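You operate a simulated robot arm through the tools that you are given. There is no shell and no other tool. Be economical: measure what you need, move in short steps, check, and stop when the job is done.

You run a simulated robot arm. Do the job below in one go: nothing can be reset, and whatever is moved stays where it is left.

TASK
Switch off the humidifier, brush its filter clean and switch it on again.
Fine: off before the filter drawer comes out; use the blue brush, put it back and shut the drawer; leave the knobs and the lever. Set down upright: blue brush. Where these are worked on the way, their far stop is far enough and under half their travel is too little: filter drawer. What is to be rubbed or washed off counts as gone when no trace of it is left.

The check looks at the end state, three seconds after you hand in, the way a careful person would. Anything else that was tipped, shoved, dropped, spilled or broken makes it a failure.

THE ROBOT
A 7-joint arm with a two-finger gripper, hanging from a carriage that runs on a rail from [0.002, -2.103] to [0, 0.377] (x, y) and turns from -5.027 to 6.964 rad about z. Base frame: it is fixed where the carriage stands at the start and does not move with it; the origin is on the floor, on the carriage's upright axis, x ahead of it, y to its left, z up; the surface under the hand at the start is at about z = 1.005. Readings come in m, rad, newtons and seconds.
With the tool pointing down near the work surface it reaches from about 0.72 to 0.82 m from the robot's upright axis, wherever it stands. Its first joint turns from -2.496 to 2.496 rad. Places, roughly: black knob [0.6, 0.4, 0.9]; black lever on the humidifier [0.7, 0.2, 1.1]; filter drawer [0.7, 0.2, 0.9]; green switch [0.7, 0.3, 1]; grey knob [0.6, 0.3, 1]; humidifier [0.8, 0.3, 1]; vent knob [0.8, -0.2, 1.2]. Payload 1.37 kg.
The TCP is the grasp point between the finger pads, 0.016 m short of the fingertips. In the tool frame z runs along the fingers and y along their closing line. Largest opening 0.092 m; the body of the gripper starts 0.074 m behind the TCP.
Orientation is that of the tool frame in the base frame, as [roll, pitch, yaw] about the fixed x, y, z axes, in that order (R = Rz(yaw) Ry(pitch) Rx(roll)). With the fingers straight down and closing along the base's y, the tool's x points along the base's -x, its y along +y and its z along -z.

THE INTERFACE
- The arm moves only by the tool step_arm. Its argument "commands" is a list of rows, each a list of 7 numbers: the shift along the tool's x, y, z in cm, then the turn, a rotation vector about the tool's x, y, z in rad, then the closure, from 0 (fully open) to 1 (shut). In form: [[tx, ty, tz, ax, ay, az, fingers], ...]. A call has 1 to 10 rows; each row is the pose to reach, as a shift and turn from the pose commanded when the call began, along the tool's axes at that moment. A row lasts 0.2 s, in which the tool goes at most 0.05 m and 0.15 rad; a call with a longer step from one row to the next is refused whole, and so is a gripper value outside its range. A pose out of reach is approached as far as the arm can. The call stops where the force on the tool passes 40 N (or 10 N more than at its start, if that is more) or the arm is blocked; 0.2 s more then pass. Each finger halts on what it meets, pressing with about 25 N; the grip force reading is that of the motor and also rises with nothing between the fingers. The clock runs only during rows and for 0.2 s after the last one: add rows that repeat a pose to give the fingers time. It gives the time, the measured TCP pose, the force on the tool (base axes), the opening and the grip force at its end, in the units of the frame above (readings bear some noise), with the torque about the TCP (base axes, N m) and any sound that the robot's microphone picked up, and new pictures: "pictures" is both (left out), scene, wrist or none.
- Cameras (640 x 400 px; columns grow to the right, rows downward): "scene" is now at [0.2891, -0.0188, 1.7536]; the picture's right is [-0.16, -0.99, 0.00], its down [-0.79, 0.13, -0.60] and it looks along [0.59, -0.10, -0.80] (base axes); focal length 268 px, centre (320, 200). "wrist" rides on the gripper at [0.071, 0.019, -0.111] in the tool frame; the picture's right is [-0.26, 0.97, 0.00], its down [-0.78, -0.21, -0.59] and it looks along [-0.57, -0.15, 0.81] (tool axes); focal length 280 px, centre (320, 200). There is no depth. A picture from a camera that has moved, and an enlarged one, comes with that camera's place and axes in the base frame and with its lens. The place of the scene camera against the robot may be out by one fixed shift of up to 0.018 m in any direction.
- raise_lower(by): slides the trunk up (or, below 0, down) by that many m; the arm and the scene camera ride with it, the base frame stays. It gives what a move gives, with no picture.
- steer(legs): drives the robot by 1 to 6 legs, each [ahead, left, turn to the left] in m, m and rad, along the robot's own axes; the way and the turn of a leg run together, so that a leg with both is an arc; at most 1.5 m and 3.142 rad a leg. The arm and the cameras ride along, it lands a little off, and it stops where it bumps. It keeps to its track: a leg is cut to what the track allows. It gives what a move gives, and a new picture of the scene camera.
- pan_tilt(pan, tilt): turns the head with the scene camera to pan (to the left, within 2.705 rad either way) and tilt (down, from -0.506 to 1.204), counted from straight ahead of the robot. It gives what a move gives, and a new picture of the scene camera.
- zoom(camera, box): a new picture of the part [left, top, right, bottom] of that camera's present view, enlarged. It takes no simulated time.
- finish_job(): hands the job in; it is judged then, once.

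Go step by step. Nothing tells you exact positions but the pictures and the camera data: compare them with the known pose of the tool, close in by small moves and look again before you grip or let go. The budget is 120 turns and 260 pictures, counting those below and the enlarged ones. Unless the task says otherwise, let go and move clear before handing in.

The tools are called after "Call:" as a command line: name --pt "numbers of a row" for each row, then --argument value for the rest, lists and objects as JSON in quotes. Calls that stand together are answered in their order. step_arm: Moves the arm, as the interface text tells. Its arguments: {"type":"object","properties":{"commands":{"type":"array"},"pictures":{"type":"string","enum":["both","scene","wrist","none"]}},"required":["commands"]} The other tools are called the same way: raise_lower (by) slides the trunk up or down; steer (legs) drives the base; pan_tilt (pan, tilt) turns the head that bears the scene camera; zoom (camera, box) takes an enlarged picture of a part of a camera's view; finish_job () hands the job in.

At the start:

```text
time_s: 0.0
tcp_pos: [0.7808, 0.1626, 1.326]
tcp_rot: [-3.142, 0.0, 3.141]
contact_force: [-0.4, -0.6, 0.0]
ft_torque: [-0.01, 0.01, -0.01]
finger_gap: 0.092
grip_force: 0.1
trunk travel left (down, up): [-0.475, 0.106]
robot x, y, heading: [0.0027, 0.0011, -0.002]
head pan, tilt: [-0.166, 0.93]
```

scene: 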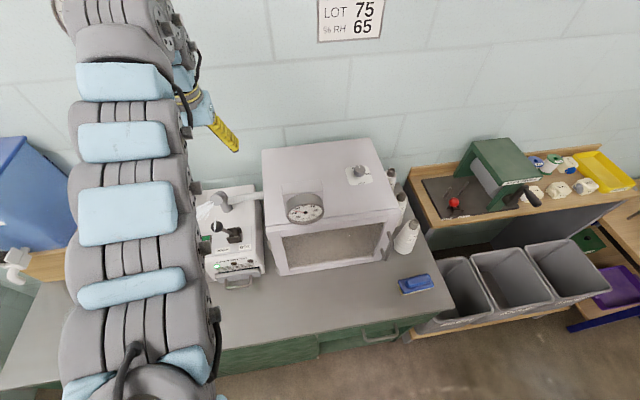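
wrist: 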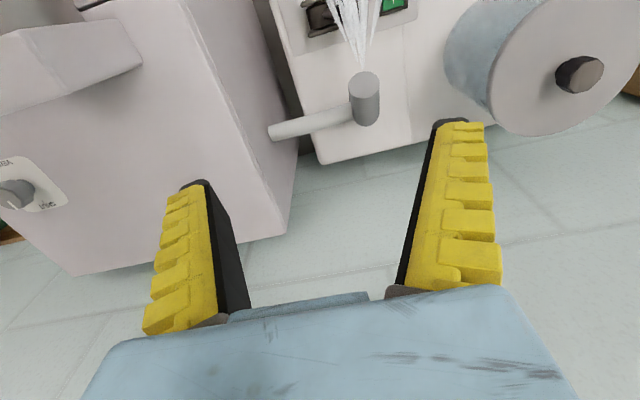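

I see the humidifier left of a white cabinet, partly behind the arm, and a blue brush on the bench at the right. I'll enlarge both.

Call:
zoom --camera "scene" --box '[180, 170, 300, 300]'

Call:
zoom --camera "scene" --box '[370, 240, 470, 310]'

Call:
zoom --camera "wrist" --box '[240, 0, 640, 200]'

```text
3.08 times, centred on (240, 235) of scene
camera zoom: at [0.2891, -0.0188, 1.7536], right [-0.16, -0.99, 0.0], down [-0.79, 0.13, -0.6], along [0.59, -0.1, -0.8], focal length 826 px, centre (566, 92)
```

zoom: 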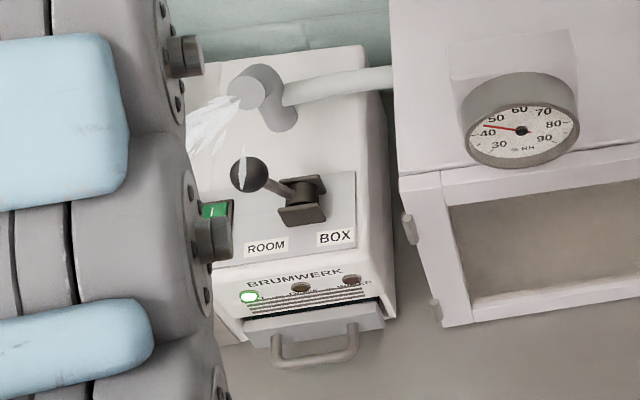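

```text
5.71 times, centred on (420, 275) of scene
camera zoom: at [0.2891, -0.0188, 1.7536], right [-0.16, -0.99, 0.0], down [-0.79, 0.13, -0.6], along [0.59, -0.1, -0.8], focal length 1534 px, centre (-251, -229)
```

zoom: 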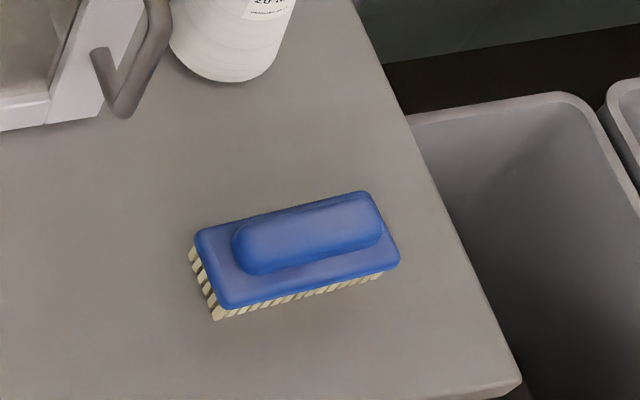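

```text
1.60 times, centred on (440, 100) of wrist
camera zoom: at [0.71, 0.1842, 1.436], right [0.26, 0.97, 0.0], down [0.78, -0.21, 0.59], along [0.57, -0.15, -0.81], focal length 449 px, centre (128, 360)
```

zoom: 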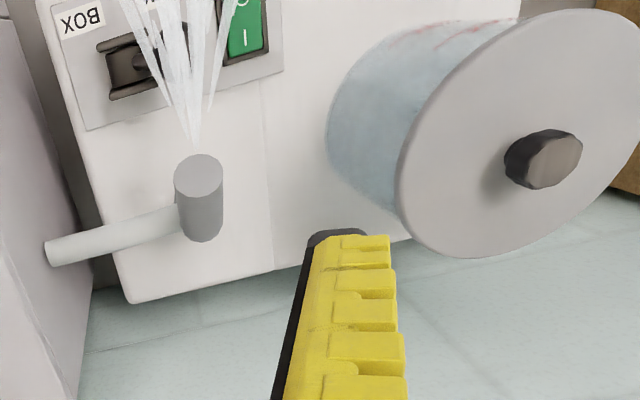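

The arm hides the left part of the humidifier. I'll raise the trunk a little and slide the robot left to see the switch.

Call:
raise_lower --by 0.1

Call:
steer --legs '[[0, 0.36, 0]]'

```text
time_s: 1.3
tcp_pos: [0.7814, 0.1625, 1.4264]
tcp_rot: [3.14, 0.001, -3.14]
contact_force: [-0.7, 0.0, -0.3]
ft_torque: [-0.02, -0.04, -0.04]
finger_gap: 0.0921
grip_force: 0.0
trunk travel left (down, up): [-0.575, 0.006]
robot x, y, heading: [0.0014, -0.0007, 0.004]
head pan, tilt: [-0.166, 0.93]
```

```text
time_s: 3.6
tcp_pos: [0.7835, 0.5123, 1.4263]
tcp_rot: [-3.141, 0.001, 3.132]
contact_force: [-0.8, -0.2, 0.2]
ft_torque: [0.02, 0.03, 0.0]
finger_gap: 0.0918
grip_force: 0.1
trunk travel left (down, up): [-0.575, 0.006]
robot x, y, heading: [0.002, 0.3574, -0.01]
head pan, tilt: [-0.166, 0.93]
camera scene: at [0.2887, 0.3358, 1.8536], right [-0.17, -0.98, 0.0], down [-0.79, 0.14, -0.6], along [0.59, -0.1, -0.8], focal length 268 px, centre (320, 200)
```

scene: 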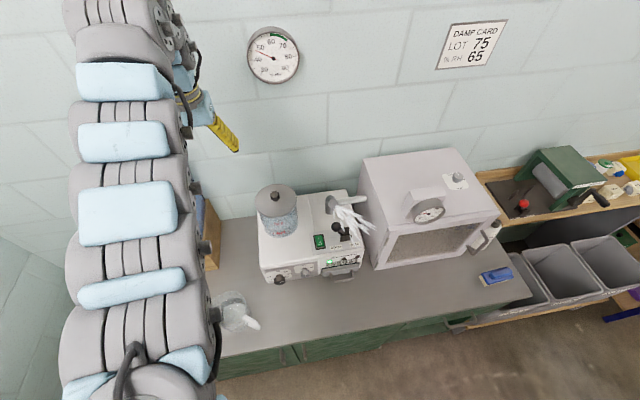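

Call:
zoom --camera "scene" --box '[250, 180, 378, 290]'

Call:
zoom --camera "scene" --box '[300, 220, 370, 290]'

```text
3.64 times, centred on (314, 235) of scene
camera zoom: at [0.2887, 0.3358, 1.8536], right [-0.17, -0.98, 0.0], down [-0.79, 0.14, -0.6], along [0.59, -0.1, -0.8], focal length 976 px, centre (342, 73)
```

zoom: 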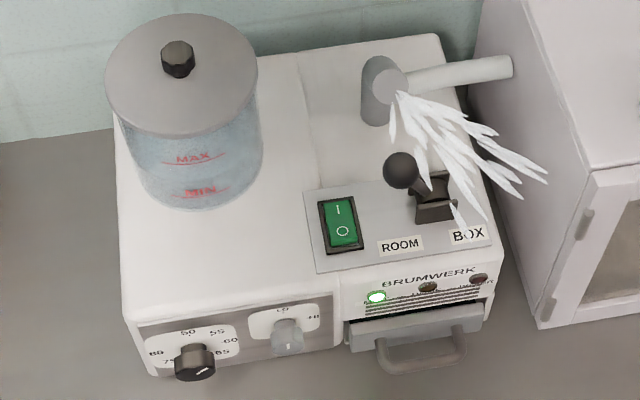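

```text
5.71 times, centred on (335, 255) of scene
camera zoom: at [0.2887, 0.3358, 1.8536], right [-0.17, -0.98, 0.0], down [-0.79, 0.14, -0.6], along [0.59, -0.1, -0.8], focal length 1534 px, centre (234, -114)
```

zoom: 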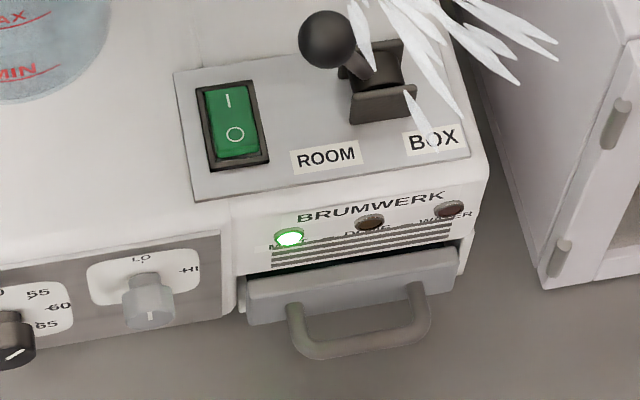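

The rocker is at about (0.73, 0.26), with I on the far side, O on the near side and the green lamp lit. I'll drive back so the hand stands over the switch and look through the wrist camera.

Call:
steer --legs '[[0, -0.257, 0.01]]'

Call:
step_arm --pt "2 0 3 0 0 0 0.5" --pt "4 0 6 0 0 0 1" --pt "6 0 10 0 0 0 1" --pt "6 0 14 0 0 0 1" --pt "6 0 18 0 0 0 1" --pt "6 0 18 0 0 0 1" --pictures "both"

```text
time_s: 5.5
tcp_pos: [0.7806, 0.261, 1.4257]
tcp_rot: [3.141, 0.001, -3.136]
contact_force: [-0.6, -0.1, -0.5]
ft_torque: [0.0, 0.04, 0.03]
finger_gap: 0.0919
grip_force: 0.1
trunk travel left (down, up): [-0.575, 0.006]
robot x, y, heading: [0.0005, 0.0964, -0.0]
head pan, tilt: [-0.166, 0.93]
camera scene: at [0.2891, 0.0773, 1.8536], right [-0.16, -0.99, 0.0], down [-0.79, 0.13, -0.6], along [0.59, -0.1, -0.8], focal length 268 px, centre (320, 200)
```

scene: 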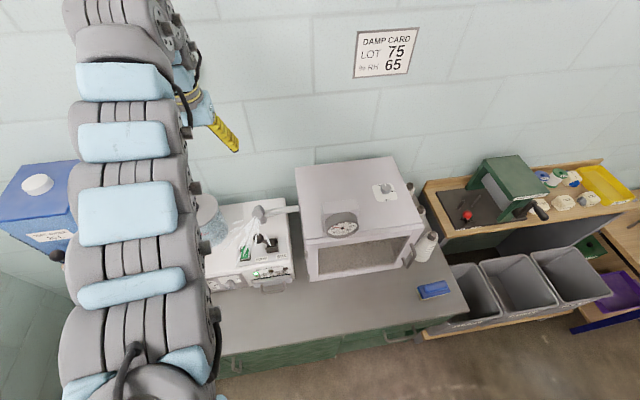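

```text
time_s: 6.9
tcp_pos: [0.7214, 0.2635, 1.247]
tcp_rot: [3.14, 0.002, -3.136]
contact_force: [0.0, -0.7, -1.0]
ft_torque: [-0.01, 0.01, 0.03]
finger_gap: 0.0003
grip_force: 24.4
trunk travel left (down, up): [-0.575, 0.006]
robot x, y, heading: [0.0007, 0.0953, 0.006]
head pan, tilt: [-0.166, 0.93]
camera scene: at [0.2891, 0.0773, 1.8536], right [-0.16, -0.99, 0.0], down [-0.79, 0.13, -0.6], along [0.59, -0.1, -0.8], focal length 268 px, centre (320, 200)
camera wrist: at [0.6501, 0.2837, 1.3567], right [0.26, 0.97, 0.0], down [0.78, -0.21, 0.59], along [0.57, -0.15, -0.81], focal length 280 px, centre (320, 200)
```

scene: 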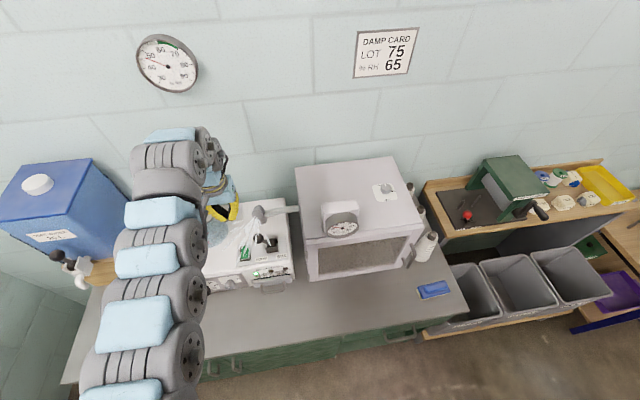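
wrist: 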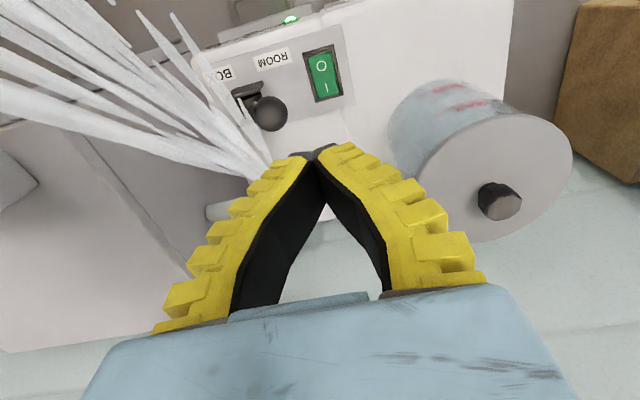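

The rocker lies at about (0.724, 0.268, 1.01), with O on the near side. I'll tilt the closed hand a little and hover the tip over the O end.

Call:
step_arm --pt "0.4 0.45 4 0 -0.14 0 1" --pt "0.4 0.45 8 0 -0.28 0 1" --pt "0.4 0.45 12 0 -0.3 0 1" --pt "0.4 0.45 16 0 -0.3 0 1" --pt "0.4 0.45 18.2 0 -0.3 0 1" --pt "0.4 0.45 18.2 0 -0.3 0 1" --pictures "both"

Call:
zoom --camera "wrist" --box '[220, 20, 420, 200]'

Call:
zoom --camera "scene" --box '[190, 180, 310, 300]'

```text
time_s: 8.3
tcp_pos: [0.7157, 0.2649, 1.0642]
tcp_rot: [-3.14, 0.302, -3.138]
contact_force: [-0.2, -0.3, 0.1]
ft_torque: [-0.02, -0.03, 0.03]
finger_gap: 0.0001
grip_force: 24.6
trunk travel left (down, up): [-0.575, 0.006]
robot x, y, heading: [0.0007, 0.097, 0.005]
head pan, tilt: [-0.166, 0.93]
camera scene: at [0.2891, 0.0772, 1.8537], right [-0.16, -0.99, 0.0], down [-0.79, 0.13, -0.6], along [0.59, -0.1, -0.8], focal length 268 px, centre (320, 200)
camera wrist: at [0.6144, 0.2854, 1.1484], right [0.25, 0.97, 0.08], down [0.57, -0.21, 0.79], along [0.78, -0.15, -0.6], focal length 280 px, centre (320, 200)
```

scene: 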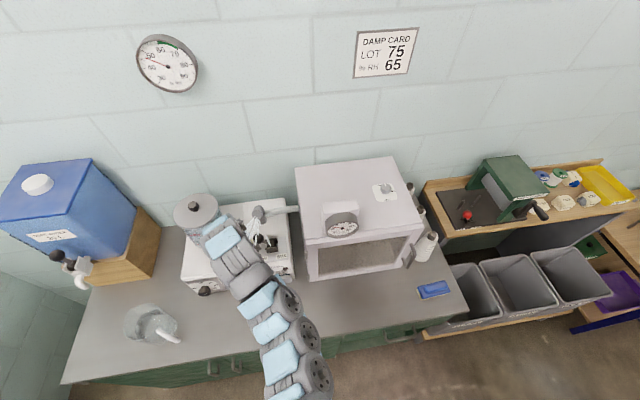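
wrist: 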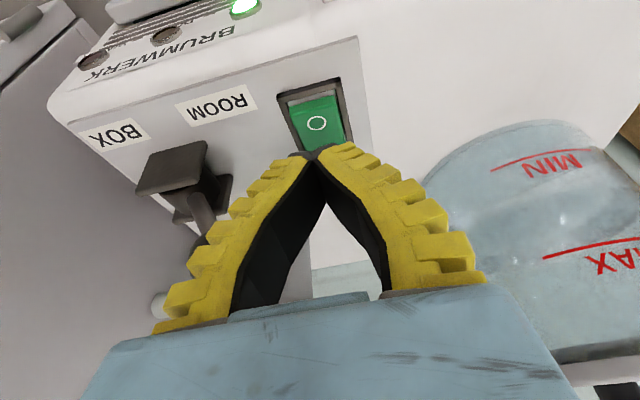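

```text
2.22 times, centred on (320, 110) of wrist
camera zoom: at [0.6144, 0.2854, 1.1484], right [0.25, 0.97, 0.08], down [0.57, -0.21, 0.79], along [0.78, -0.15, -0.6], focal length 623 px, centre (320, 400)
```

zoom: 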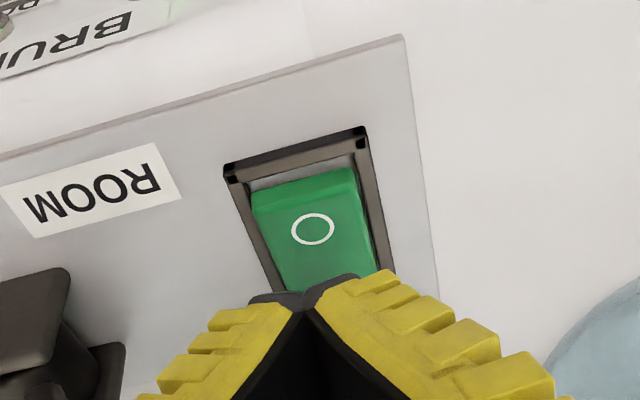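

```text
3.33 times, centred on (250, 240) of scene
camera zoom: at [0.2891, 0.0772, 1.8537], right [-0.16, -0.99, 0.0], down [-0.79, 0.13, -0.6], along [0.59, -0.1, -0.8], focal length 895 px, centre (553, 67)
```

zoom: 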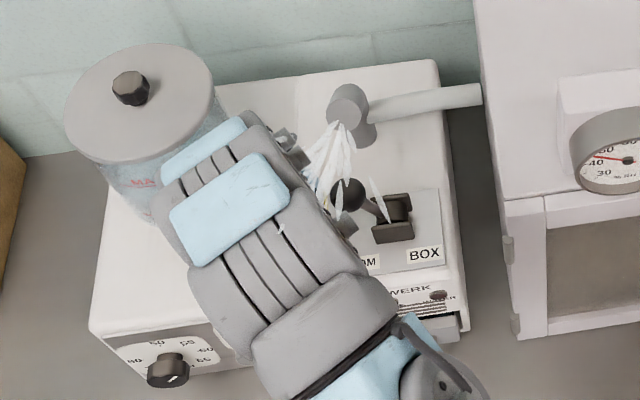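

The tip hovers just beyond the O; I'll shift about 4 mm ahead and lower slowly onto the O end.

Call:
step_arm --pt "0.36 0.3 2.5 0 0 0 1" --pt "0.48 0.3 2.9 0 0 0 1" --pt "0.54 0.3 3.1 0 0 0 1" --pt "0.6 0.3 3.3 0 0 0 1" --pt "0.66 0.3 3.5 0 0 0 1" --pt "0.72 0.3 3.7 0 0 0 1" --pt "0.78 0.3 3.9 0 0 0 1" --pictures "wrist"

Call:
zoom --camera "wrist" --box '[160, 0, 460, 200]'

```text
time_s: 9.7
tcp_pos: [0.7246, 0.2699, 1.0309]
tcp_rot: [3.139, 0.31, -3.136]
contact_force: [-12.9, -2.4, 25.2]
ft_torque: [-0.07, 0.33, 0.04]
finger_gap: 0.006
grip_force: 27.6
trunk travel left (down, up): [-0.575, 0.006]
robot x, y, heading: [-0.0011, 0.095, 0.001]
head pan, tilt: [-0.166, 0.93]
stopped in row 6: the force on the tool passed its limit at 41 N (the readings are from after the stop); the commanded pose is now the measured one
camera wrist: at [0.6226, 0.2898, 1.1146], right [0.24, 0.97, 0.08], down [0.57, -0.21, 0.8], along [0.79, -0.15, -0.6], focal length 280 px, centre (320, 200)
```

wrist: 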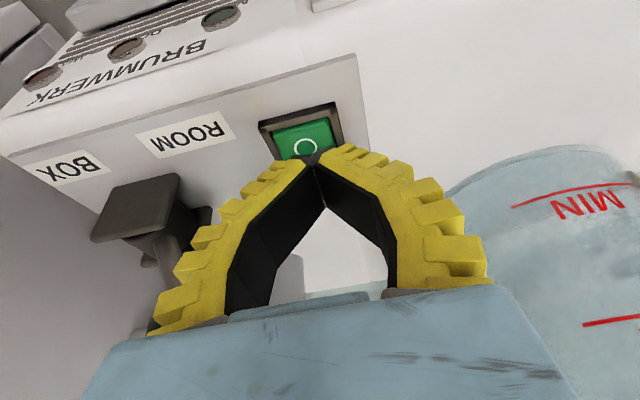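

```text
2.00 times, centred on (310, 100) of wrist
camera zoom: at [0.6226, 0.2898, 1.1146], right [0.24, 0.97, 0.08], down [0.57, -0.21, 0.8], along [0.79, -0.15, -0.6], focal length 561 px, centre (340, 400)
```

zoom: 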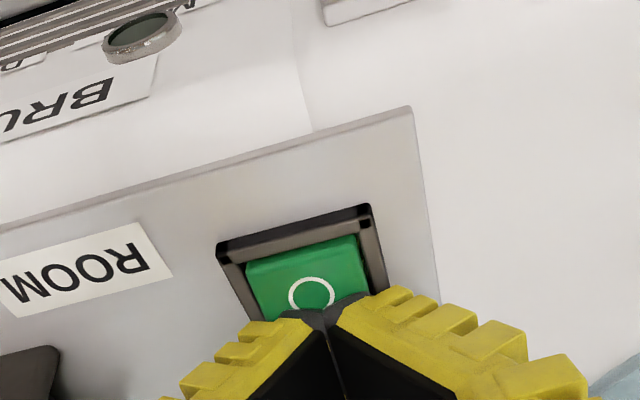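

The lamp looks dark now. I'll lift off and check that the rocker stayed over.

Call:
step_arm --pt "-0.3 0 -1 0 0 0 1" --pt "-1 0 -3 0 0 0 1" --pt "-2.4 0 -7 0 0 0 1" --pt "-3.8 0 -11 0 0.14 0 1" --pt "-4.6 0 -15 0 0.28 0 1" --pt "-4.6 0 -15 0 0.3 0 1" --pictures "wrist"

Call:
zoom --camera "wrist" --box '[180, 0, 420, 160]'

```text
time_s: 11.1
tcp_pos: [0.7231, 0.2697, 1.1877]
tcp_rot: [3.139, 0.004, -3.134]
contact_force: [-0.2, -0.3, 0.2]
ft_torque: [0.0, -0.03, 0.0]
finger_gap: 0.0
grip_force: 27.7
trunk travel left (down, up): [-0.575, 0.006]
robot x, y, heading: [0.0027, 0.0942, 0.007]
head pan, tilt: [-0.166, 0.93]
camera wrist: at [0.6511, 0.2901, 1.2973], right [0.26, 0.97, 0.0], down [0.78, -0.21, 0.59], along [0.57, -0.15, -0.81], focal length 280 px, centre (320, 200)
```

wrist: 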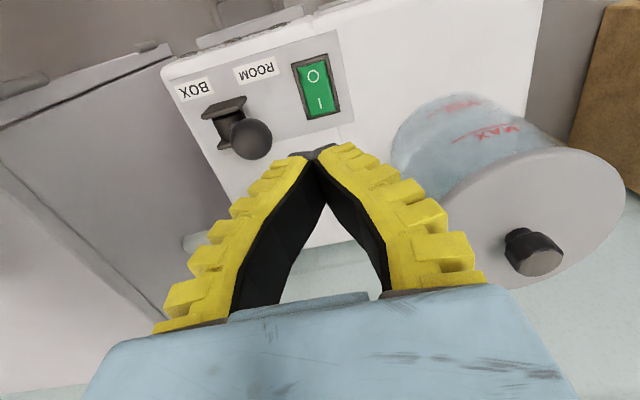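

```text
2.50 times, centred on (300, 80) of wrist
camera zoom: at [0.6511, 0.2901, 1.2973], right [0.26, 0.97, 0.0], down [0.78, -0.21, 0.59], along [0.57, -0.15, -0.81], focal length 701 px, centre (370, 500)
```

zoom: 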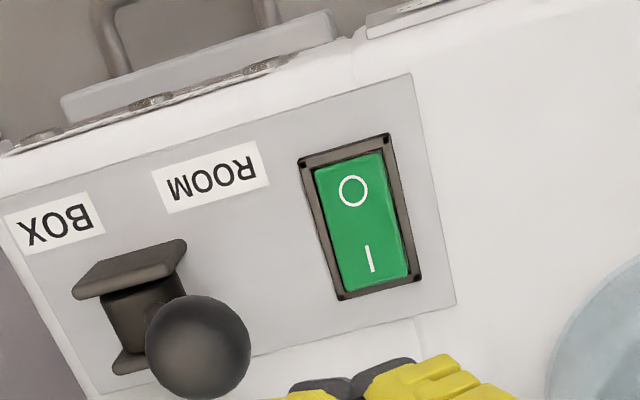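

The mist has stopped and the rocker shows O pressed, so it's off. Next I'll lift, move to the right and look at the drawer handle.

Call:
step_arm --pt "0 0 -5 0 0 0 1" --pt "0 0 -10 0 0 0 1" --pt "0 0 -15 0 0 0 1" --pt "0 0 -20 0 0 0 0.7" --pt "0 0 -24 0 0 0 0.5" --pt "0 0 -24 0 0 0 0.3" --pictures "none"

Call:
steer --legs '[[0, -0.3, 0]]'

Call:
pan_tilt --pan 0.8 --tilt 0.93

```text
time_s: 12.5
tcp_pos: [0.7261, 0.2694, 1.4222]
tcp_rot: [3.141, 0.007, -3.136]
contact_force: [0.0, -0.3, -0.2]
ft_torque: [0.01, -0.02, 0.03]
finger_gap: 0.0669
grip_force: 1.3
out of reach, approached as far as the arm can: row 5, 6
trunk travel left (down, up): [-0.575, 0.006]
robot x, y, heading: [-0.0001, 0.0924, 0.006]
head pan, tilt: [-0.166, 0.93]
```

```text
time_s: 14.5
tcp_pos: [0.7237, -0.0172, 1.4218]
tcp_rot: [-3.141, 0.005, -3.122]
contact_force: [-0.5, -0.5, 0.6]
ft_torque: [0.03, 0.02, 0.01]
finger_gap: 0.0668
grip_force: 1.7
trunk travel left (down, up): [-0.575, 0.006]
robot x, y, heading: [0.0023, -0.2012, 0.014]
head pan, tilt: [-0.166, 0.93]
camera scene: at [0.2895, -0.2144, 1.8536], right [-0.15, -0.99, 0.0], down [-0.79, 0.12, -0.6], along [0.59, -0.09, -0.8], focal length 268 px, centre (320, 200)
```

scene: 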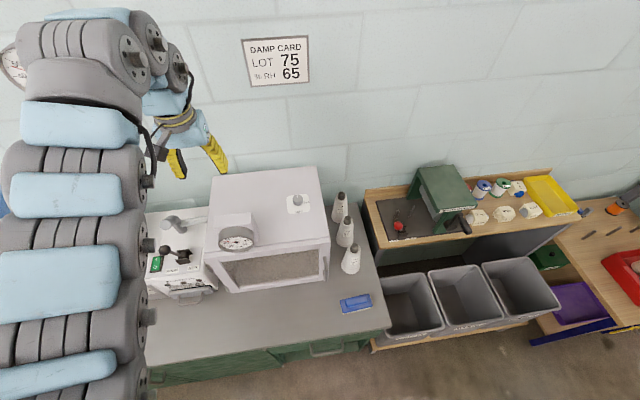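

```text
time_s: 15.7
tcp_pos: [0.7245, -0.0159, 1.4226]
tcp_rot: [-3.141, 0.007, -3.123]
contact_force: [0.0, 0.3, 0.4]
ft_torque: [-0.01, 0.05, 0.01]
finger_gap: 0.0666
grip_force: 1.7
trunk travel left (down, up): [-0.575, 0.006]
robot x, y, heading: [0.0015, -0.1988, 0.019]
head pan, tilt: [0.799, 0.93]
camera scene: at [0.2669, -0.1498, 1.8536], right [0.73, -0.68, 0.0], down [-0.55, -0.58, -0.6], along [0.41, 0.44, -0.8], focal length 268 px, centre (320, 200)
```

scene: 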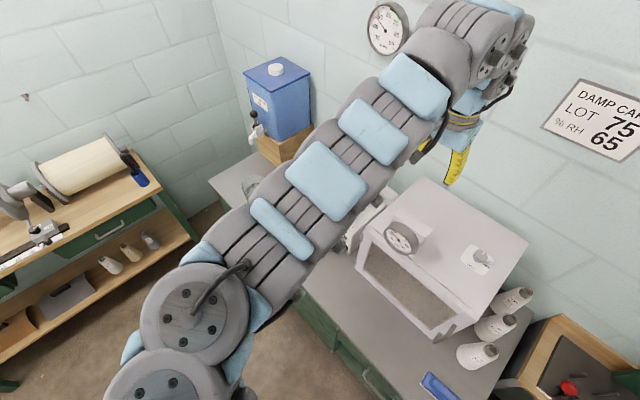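

The arm hides the drawer front from the head camera, so I'll rely on the wrist camera. I'll shift the robot right so the drawer is at a good reach and bring the hand in front of and above the handle.

Call:
steer --legs '[[0, -0.09, -0.02]]'

Call:
step_arm --pt "1.5 4 0 0 0 -0.15 0.6" --pt "3 8 0 0 0 -0.3 0.6" --pt "4.5 12 0 0 0 -0.45 0.6" --pt "6 16 0 0 0 -0.6 0.6" --pt "7.5 20 1 0 0 -0.75 0.6" --pt "9 24 2 0 0 -0.9 0.6" --pt "10.5 28 4 0 0 -1.05 0.6" --pt "11.5 31 7 0 0 -1.2 0.6" --pt "12 31 11 0 0 -1.35 0.6" --pt "12 31 15 0 0 -1.5 0.6" --pictures "both"

```text
time_s: 16.9
tcp_pos: [0.7271, -0.1216, 1.422]
tcp_rot: [-3.141, 0.009, -3.141]
contact_force: [-0.9, -0.4, -1.0]
ft_torque: [0.01, -0.01, 0.01]
finger_gap: 0.0669
grip_force: 1.7
trunk travel left (down, up): [-0.575, 0.006]
robot x, y, heading: [-0.0014, -0.2918, 0.003]
head pan, tilt: [0.799, 0.93]
camera scene: at [0.268, -0.2457, 1.8536], right [0.72, -0.7, 0.0], down [-0.56, -0.57, -0.6], along [0.42, 0.43, -0.8], focal length 268 px, centre (320, 200)
```

scene: 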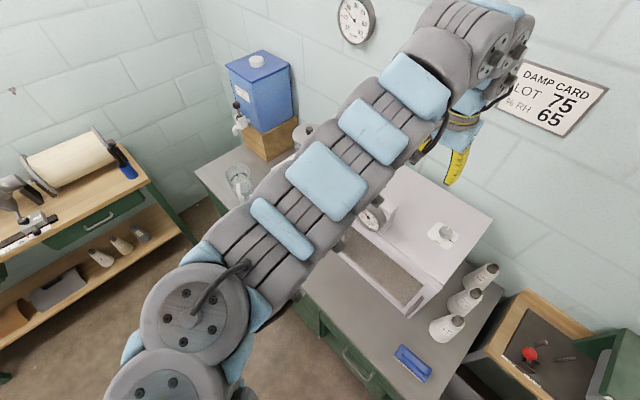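

```text
time_s: 19.1
tcp_pos: [0.6056, 0.189, 1.2719]
tcp_rot: [-3.134, 0.002, -1.638]
contact_force: [0.1, 0.8, 0.9]
ft_torque: [-0.06, 0.0, 0.01]
finger_gap: 0.0402
grip_force: 2.3
trunk travel left (down, up): [-0.575, 0.006]
robot x, y, heading: [-0.0016, -0.2962, -0.002]
head pan, tilt: [0.799, 0.93]
camera scene: at [0.268, -0.2456, 1.8536], right [0.72, -0.7, 0.0], down [-0.56, -0.57, -0.6], along [0.42, 0.43, -0.8], focal length 268 px, centre (320, 200)
camera wrist: at [0.5801, 0.121, 1.3816], right [-0.95, 0.33, -0.01], down [0.26, 0.76, 0.59], along [0.2, 0.56, -0.81], focal length 280 px, centre (320, 200)
```

scene: 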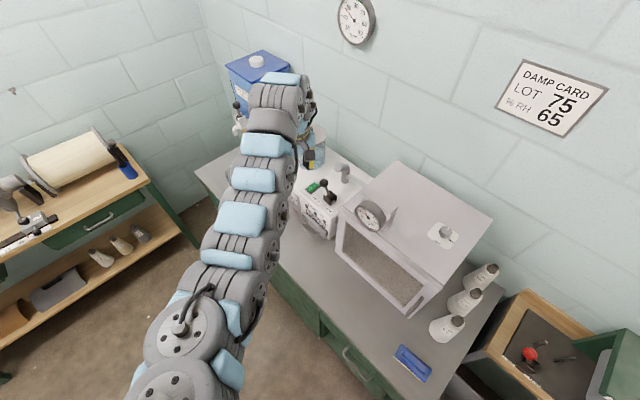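
wrist: 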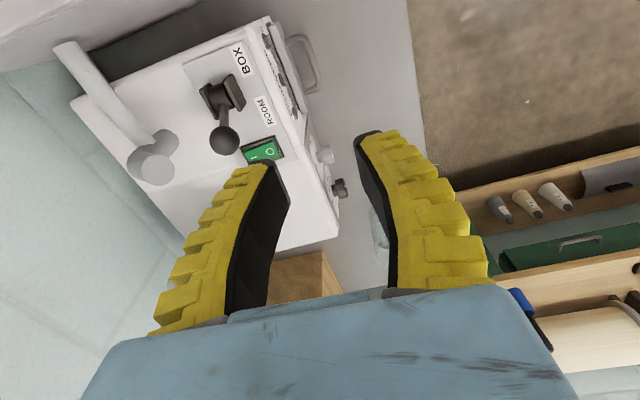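

Call:
zoom --camera "wrist" --box '[220, 0, 380, 100]'

Call:
zoom --camera "scene" --box '[270, 170, 370, 260]'

```text
4.00 times, centred on (300, 50) of wrist
camera zoom: at [0.5801, 0.121, 1.3816], right [-0.95, 0.33, -0.01], down [0.26, 0.76, 0.59], along [0.2, 0.56, -0.81], focal length 1122 px, centre (400, 800)
```

zoom: 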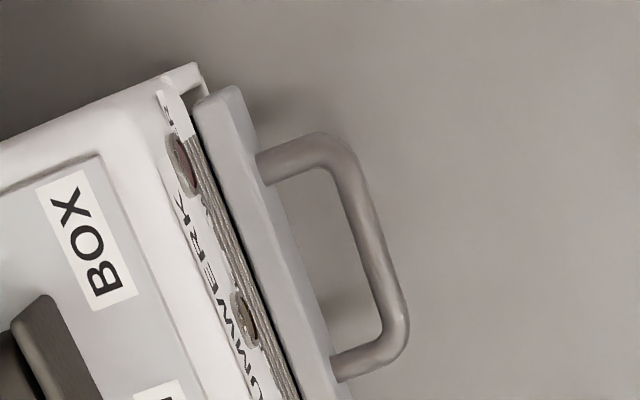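

```text
4.44 times, centred on (320, 215) of scene
camera zoom: at [0.268, -0.2456, 1.8536], right [0.72, -0.7, 0.0], down [-0.56, -0.57, -0.6], along [0.42, 0.43, -0.8], focal length 1193 px, centre (320, 133)
```

zoom: 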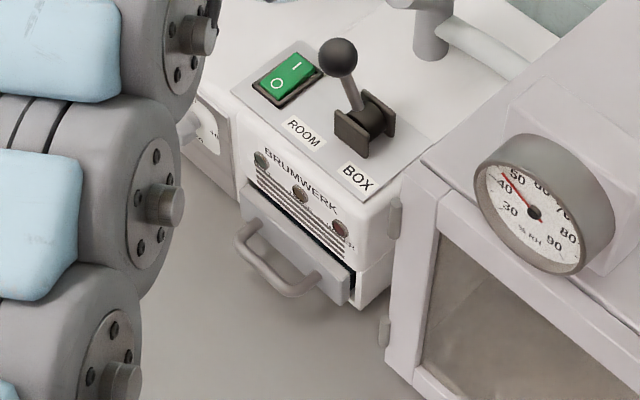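

The loop handle stands about 3 cm clear of the drawer, its bar near (0.62, 0.20, 0.88). I'll lower above it with the hand tilted back 0.4 rad, fingers straddling the bar, and look again.

Call:
step_arm --pt "-0.8 -0.3 4 0.1 0 -0.03 0.6" --pt "-0.8 -0.3 8 0.2 0 -0.067 0.6" --pt "-0.8 -0.3 12 0.3 0 -0.067 0.6" --pt "-0.8 -0.3 16 0.4 0 -0.067 0.6" --pt "-0.8 -0.3 20 0.4 0 -0.067 0.6" --pt "-0.8 -0.3 24 0.4 0 -0.067 0.6" --pt "-0.8 -0.3 28.5 0.4 0 -0.067 0.6" --pt "-0.8 -0.3 28.5 0.4 0 -0.067 0.6" --pictures "both"

Call:
zoom --camera "wrist" --box '[200, 0, 440, 180]'

```text
time_s: 20.9
tcp_pos: [0.6161, 0.1977, 0.9862]
tcp_rot: [-2.732, -0.012, -1.577]
contact_force: [0.6, 0.7, 1.1]
ft_torque: [0.02, 0.01, 0.02]
finger_gap: 0.0402
grip_force: 1.9
trunk travel left (down, up): [-0.575, 0.006]
robot x, y, heading: [0.0014, -0.292, 0.003]
head pan, tilt: [0.799, 0.93]
camera scene: at [0.268, -0.2457, 1.8536], right [0.72, -0.7, 0.0], down [-0.56, -0.57, -0.6], along [0.42, 0.43, -0.8], focal length 268 px, centre (320, 200)
camera wrist: at [0.5532, 0.1302, 1.0803], right [-0.88, 0.26, -0.39], down [-0.04, 0.79, 0.62], along [0.47, 0.56, -0.69], focal length 280 px, centre (320, 200)
```

scene: 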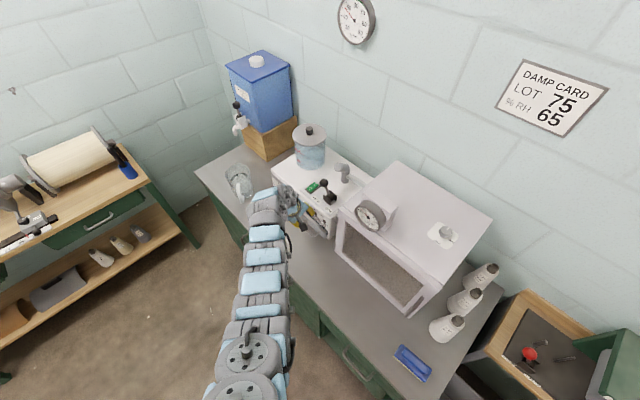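
wrist: 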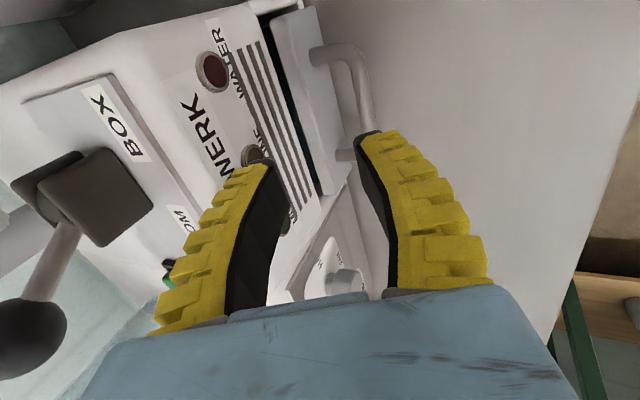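

```text
2.22 times, centred on (320, 90) of wrist
camera zoom: at [0.5532, 0.1302, 1.0803], right [-0.88, 0.26, -0.39], down [-0.04, 0.79, 0.62], along [0.47, 0.56, -0.69], focal length 623 px, centre (320, 444)
```

zoom: 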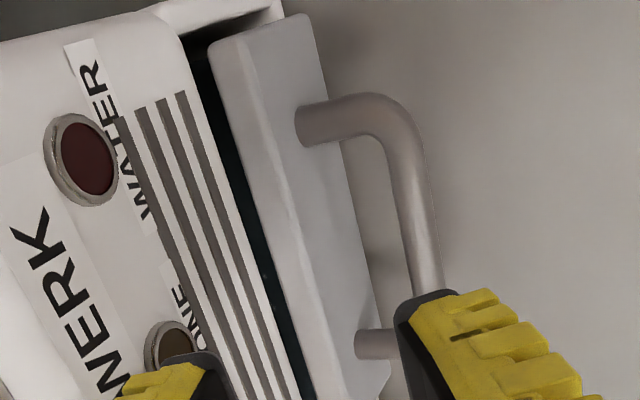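

The bar works out at about (0.615, 0.198, 0.903). I'll step back 3.5 cm, narrow the fingers and come in along the fingers, stopping short of the bar for a look.

Call:
step_arm --pt "0 3.5 -0.2 0 0 0 0.72" --pt "0 3.5 1 0 0 0 0.72" --pt "0 3.5 3.5 0 0 0 0.72" --pt "0 3.5 5 0 0 0 0.72" --pt "0 3.5 5 0 0 0 0.72" --pictures "wrist"

Call:
zoom --camera "wrist" --box '[220, 0, 440, 180]'

```text
time_s: 22.1
tcp_pos: [0.5986, 0.1962, 0.925]
tcp_rot: [-2.733, -0.011, -1.576]
contact_force: [0.0, -0.4, 0.1]
ft_torque: [-0.01, 0.0, 0.01]
finger_gap: 0.0295
grip_force: 2.7
out of reach, approached as far as the arm can: row 4
trunk travel left (down, up): [-0.575, 0.006]
robot x, y, heading: [-0.0004, -0.2904, -0.003]
head pan, tilt: [0.799, 0.93]
camera wrist: at [0.5371, 0.1285, 1.0191], right [-0.88, 0.26, -0.39], down [-0.04, 0.79, 0.62], along [0.46, 0.56, -0.69], focal length 280 px, centre (320, 200)
```

wrist: 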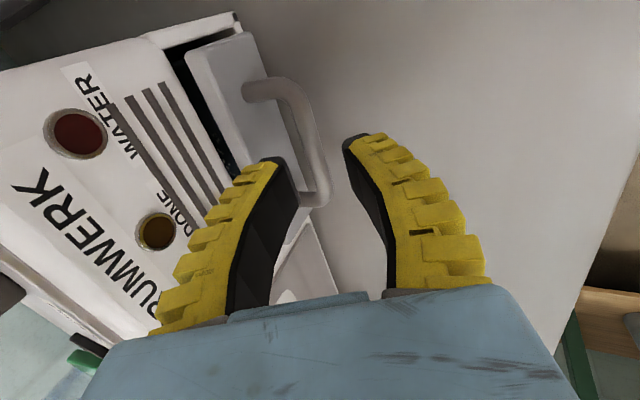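

```text
2.22 times, centred on (330, 90) of wrist
camera zoom: at [0.5371, 0.1285, 1.0191], right [-0.88, 0.26, -0.39], down [-0.04, 0.79, 0.62], along [0.46, 0.56, -0.69], focal length 623 px, centre (298, 444)
```

zoom: 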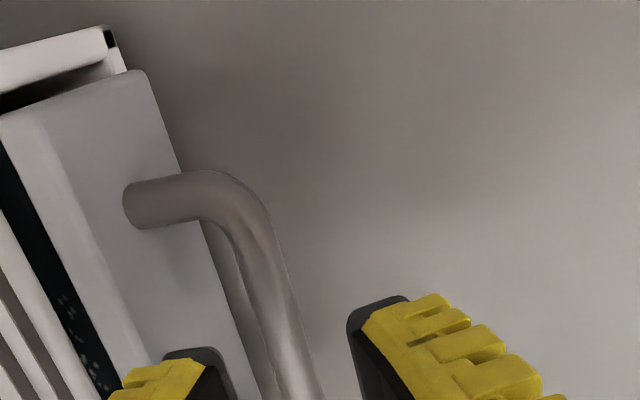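

The bar lies centred about 3.8 cm further along the fingers, but the arm is near its reach limit with the trunk this high. I'll lift the arm 12 cm and lower the trunk by the same amount.

Call:
step_arm --pt "0 -1.6 -3.7 0 0 0 0.72" --pt "0 -3.2 -7.3 0 0 0 0.72" --pt "0 -4.8 -11 0 0 0 0.72" --pt "0 -4.8 -11 0 0 0 0.72" --pictures "none"

Call:
raise_lower --by -0.12

```text
time_s: 23.1
tcp_pos: [0.6034, 0.198, 1.0457]
tcp_rot: [-2.735, -0.013, -1.577]
contact_force: [0.2, -0.4, 0.5]
ft_torque: [-0.05, 0.02, -0.04]
finger_gap: 0.0294
grip_force: 2.5
trunk travel left (down, up): [-0.575, 0.006]
robot x, y, heading: [0.0015, -0.2887, 0.002]
head pan, tilt: [0.799, 0.93]
```

```text
time_s: 24.6
tcp_pos: [0.6018, 0.1976, 0.927]
tcp_rot: [-2.735, -0.013, -1.575]
contact_force: [0.4, -0.5, 0.0]
ft_torque: [-0.01, -0.02, 0.01]
finger_gap: 0.0299
grip_force: 2.9
trunk travel left (down, up): [-0.455, 0.126]
robot x, y, heading: [-0.0009, -0.2928, 0.002]
head pan, tilt: [0.799, 0.93]
```

Call:
step_arm --pt "0 0.3 1 0 0 0 0.72" --pt "0 0.3 2 0 0 0 0.72" --pt "0 0.3 2.8 0 0 0 0.72" --pt "0 0.3 3.4 0 0 0 0.72" --pt "0 0.3 3.4 0 0 0 0.72" --pictures "wrist"

Call:
zoom --camera "wrist" --box '[180, 60, 440, 220]'

```text
time_s: 25.8
tcp_pos: [0.613, 0.1975, 0.8945]
tcp_rot: [-2.735, -0.011, -1.576]
contact_force: [0.5, -0.6, 1.1]
ft_torque: [-0.03, 0.02, 0.01]
finger_gap: 0.0296
grip_force: 2.6
trunk travel left (down, up): [-0.455, 0.126]
robot x, y, heading: [0.003, -0.2924, -0.002]
head pan, tilt: [0.799, 0.93]
camera wrist: at [0.5507, 0.1301, 0.9881], right [-0.88, 0.26, -0.39], down [-0.04, 0.79, 0.61], along [0.46, 0.56, -0.69], focal length 280 px, centre (320, 200)
```

wrist: 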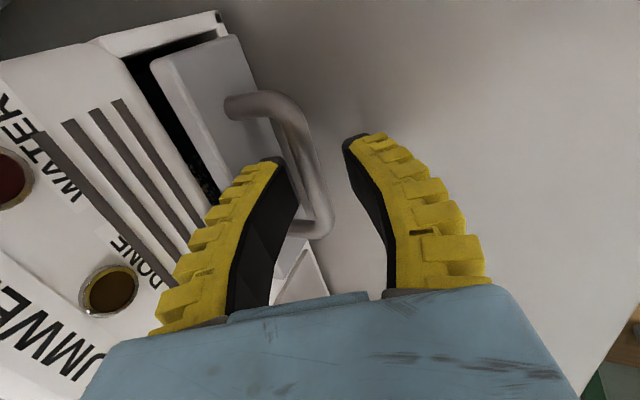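

```text
2.46 times, centred on (310, 140) of wrist
camera zoom: at [0.5507, 0.1301, 0.9881], right [-0.88, 0.26, -0.39], down [-0.04, 0.79, 0.61], along [0.46, 0.56, -0.69], focal length 690 px, centre (345, 348)
```

zoom: 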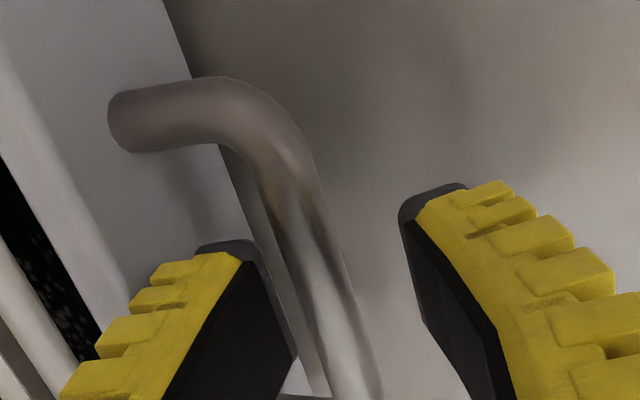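

The bar passes right through the grasp point, so I'll close on it.

Call:
step_arm --pt "0 0 0 0 0 0 1" --pt "0 0 0 0 0 0 1" --pt "0 0 0 0 0 0 1" --pictures "wrist"

```text
time_s: 26.6
tcp_pos: [0.616, 0.1982, 0.8975]
tcp_rot: [-2.73, -0.012, -1.576]
contact_force: [2.0, -5.0, 22.1]
ft_torque: [0.09, -0.16, -0.19]
finger_gap: 0.0061
grip_force: 28.4
trunk travel left (down, up): [-0.455, 0.126]
robot x, y, heading: [0.0024, -0.2918, -0.003]
head pan, tilt: [0.799, 0.93]
camera wrist: at [0.5536, 0.1306, 0.9902], right [-0.88, 0.26, -0.39], down [-0.04, 0.79, 0.62], along [0.47, 0.56, -0.69], focal length 280 px, centre (320, 200)
```

wrist: 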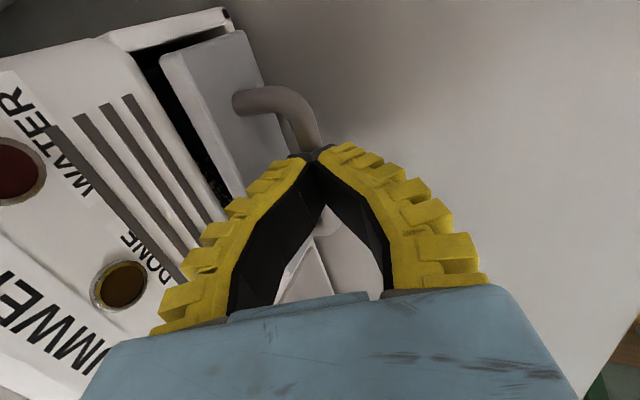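

The gap is too small and I feel an upward push, so the tips pinched only the top of the bar. I'll open, go 1.2 cm deeper and close again.

Call:
step_arm --pt "0 0 0 0 0 0 0.72" --pt "0 0 0 0 0 0 0.72" --pt "0 0 0.8 0 0 0 0.72" --pt "0 0 1.5 0 0 0 0.72" --pt "0 0 1.5 0 0 0 0.72" --pictures "wrist"

Call:
zoom --camera "wrist" --box '[180, 60, 440, 220]'

```text
time_s: 27.8
tcp_pos: [0.6186, 0.1974, 0.8801]
tcp_rot: [-2.734, -0.013, -1.577]
contact_force: [-0.9, -1.0, -0.2]
ft_torque: [-0.02, 0.01, -0.02]
finger_gap: 0.0294
grip_force: 2.7
trunk travel left (down, up): [-0.455, 0.126]
robot x, y, heading: [0.0013, -0.2894, -0.001]
head pan, tilt: [0.799, 0.93]
camera wrist: at [0.5555, 0.1296, 0.9747], right [-0.88, 0.26, -0.39], down [-0.03, 0.79, 0.61], along [0.46, 0.56, -0.69], focal length 280 px, centre (320, 200)
```

wrist: 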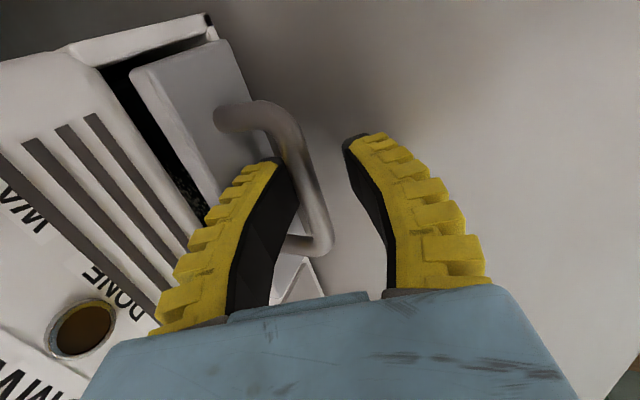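

```text
2.46 times, centred on (310, 140) of wrist
camera zoom: at [0.5555, 0.1296, 0.9747], right [-0.88, 0.26, -0.39], down [-0.03, 0.79, 0.61], along [0.46, 0.56, -0.69], focal length 690 px, centre (345, 348)
```

zoom: 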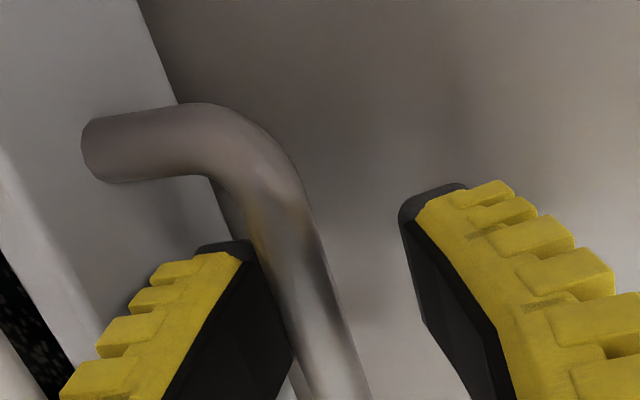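

Call:
step_arm --pt "0 0 0 0 0 0 1" --pt "0 0 0 0 0 0 1" --pt "0 0 0 0 0 0 1" --pictures "wrist"

```text
time_s: 28.6
tcp_pos: [0.6186, 0.1983, 0.8816]
tcp_rot: [-2.734, -0.011, -1.576]
contact_force: [7.4, 0.3, -1.7]
ft_torque: [0.12, 0.0, 0.01]
finger_gap: 0.0063
grip_force: 28.3
trunk travel left (down, up): [-0.455, 0.126]
robot x, y, heading: [0.0029, -0.2912, 0.003]
head pan, tilt: [0.799, 0.93]
camera wrist: at [0.5569, 0.1295, 0.9756], right [-0.88, 0.26, -0.39], down [-0.04, 0.79, 0.61], along [0.47, 0.56, -0.69], focal length 280 px, centre (320, 200)
```

wrist: 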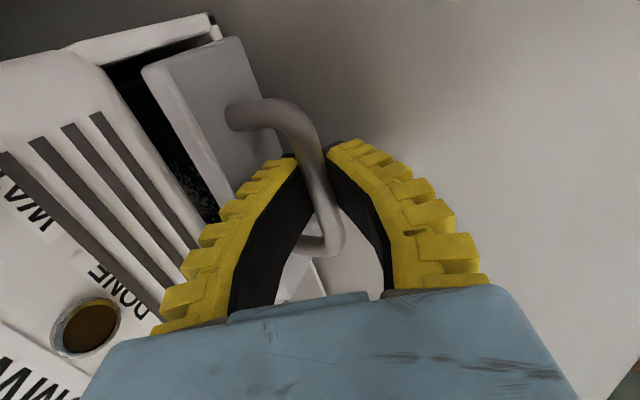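

The bar is gripped between the fingers. I'll pull the drawer straight toward me.

Call:
step_arm --pt "0 0.92 -0.4 0 0 0 1" --pt "0 1.83 -0.8 0 0 0 1" --pt "0 3.2 -1.39 0 0 0 1" --pt "0 4.6 -2.0 0 0 0 1" --pt "0 6 -2.6 0 0 0 1" --pt "0 7.34 -3.18 0 0 0 1" --pictures "both"

```text
time_s: 29.9
tcp_pos: [0.5378, 0.1975, 0.8783]
tcp_rot: [-2.738, -0.014, -1.575]
contact_force: [-3.3, 0.5, -15.4]
ft_torque: [0.07, 0.01, -0.12]
finger_gap: 0.0058
grip_force: 28.1
trunk travel left (down, up): [-0.455, 0.126]
robot x, y, heading: [-0.0005, -0.2898, 0.005]
head pan, tilt: [0.799, 0.93]
camera scene: at [0.2675, -0.2461, 1.7332], right [0.72, -0.7, 0.0], down [-0.56, -0.58, -0.6], along [0.42, 0.43, -0.8], focal length 268 px, centre (320, 200)
camera wrist: at [0.4747, 0.1296, 0.9732], right [-0.89, 0.26, -0.38], down [-0.03, 0.79, 0.61], along [0.46, 0.56, -0.69], focal length 280 px, centre (320, 200)
```

scene: 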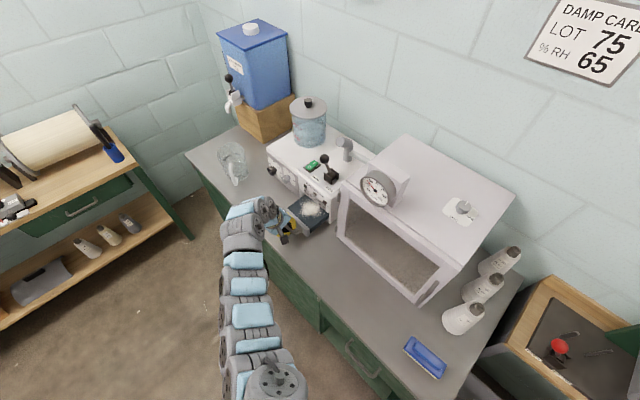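
wrist: 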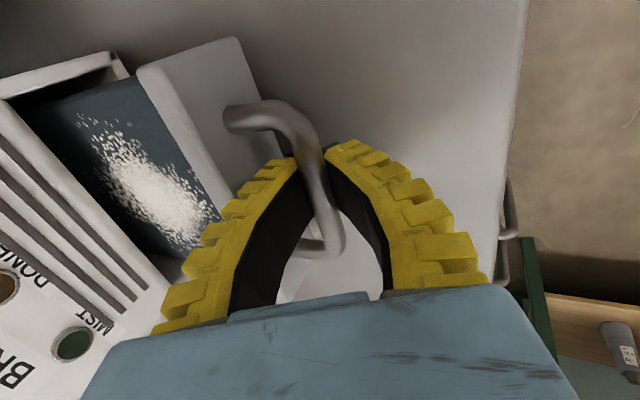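

The drawer slides and the filter with white scale is showing. I'll keep pulling toward the stop.

Call:
step_arm --pt "0 1.0 -0.2 0 0 0 1" --pt "0 1.9 -0.6 0 0 0 1" --pt "0 2.8 -1.0 0 0 0 1" --pt "0 3.7 -1.4 0 0 0 1" --pt "0 4.6 -1.8 0 0 0 1" --pt "0 5.5 -2.2 0 0 0 1" --pictures "both"

Call:
zoom --camera "scene" --box '[240, 150, 360, 250]'

```text
time_s: 31.4
tcp_pos: [0.4771, 0.198, 0.879]
tcp_rot: [-2.737, -0.011, -1.573]
contact_force: [-0.1, 7.3, -16.4]
ft_torque: [0.01, -0.02, -0.12]
finger_gap: 0.0058
grip_force: 28.0
trunk travel left (down, up): [-0.455, 0.126]
robot x, y, heading: [0.0027, -0.2917, 0.005]
head pan, tilt: [0.799, 0.93]
camera scene: at [0.2676, -0.2456, 1.7334], right [0.72, -0.7, 0.0], down [-0.56, -0.57, -0.6], along [0.42, 0.43, -0.8], focal length 268 px, centre (320, 200)
camera wrist: at [0.4154, 0.1293, 0.973], right [-0.89, 0.26, -0.38], down [-0.03, 0.79, 0.61], along [0.46, 0.56, -0.69], focal length 280 px, centre (320, 200)
```

scene: 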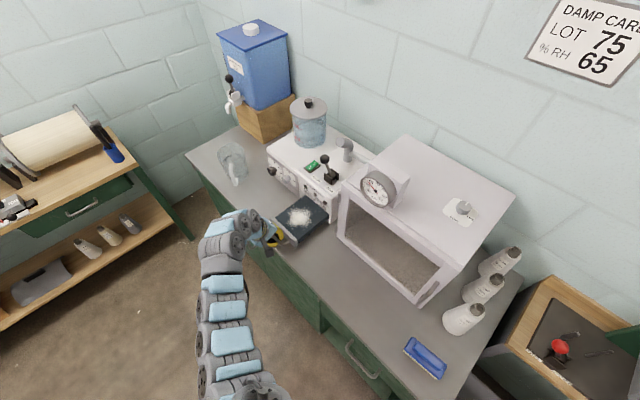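
wrist: 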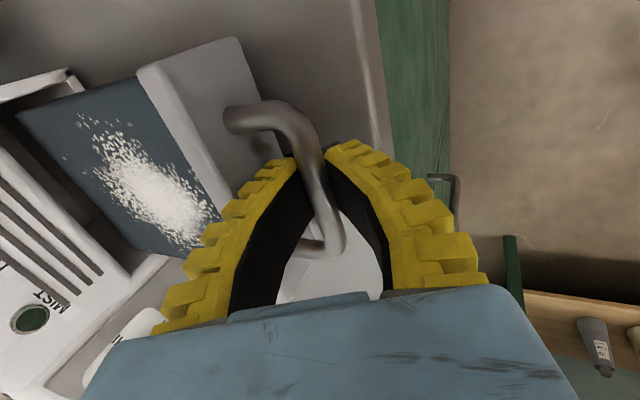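

```text
4.00 times, centred on (300, 200) of scene
camera zoom: at [0.2676, -0.2456, 1.7334], right [0.72, -0.7, 0.0], down [-0.56, -0.57, -0.6], along [0.42, 0.43, -0.8], focal length 1074 px, centre (400, 200)
```

zoom: 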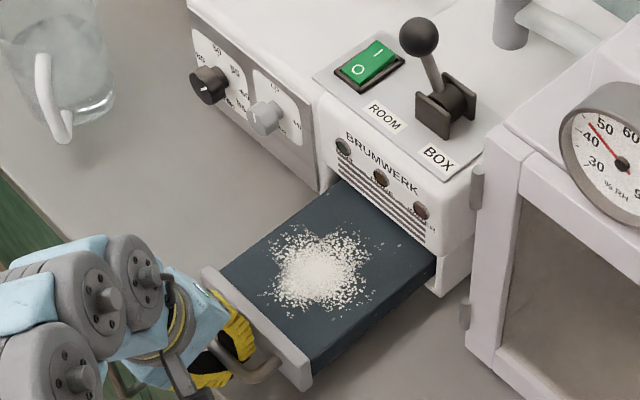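

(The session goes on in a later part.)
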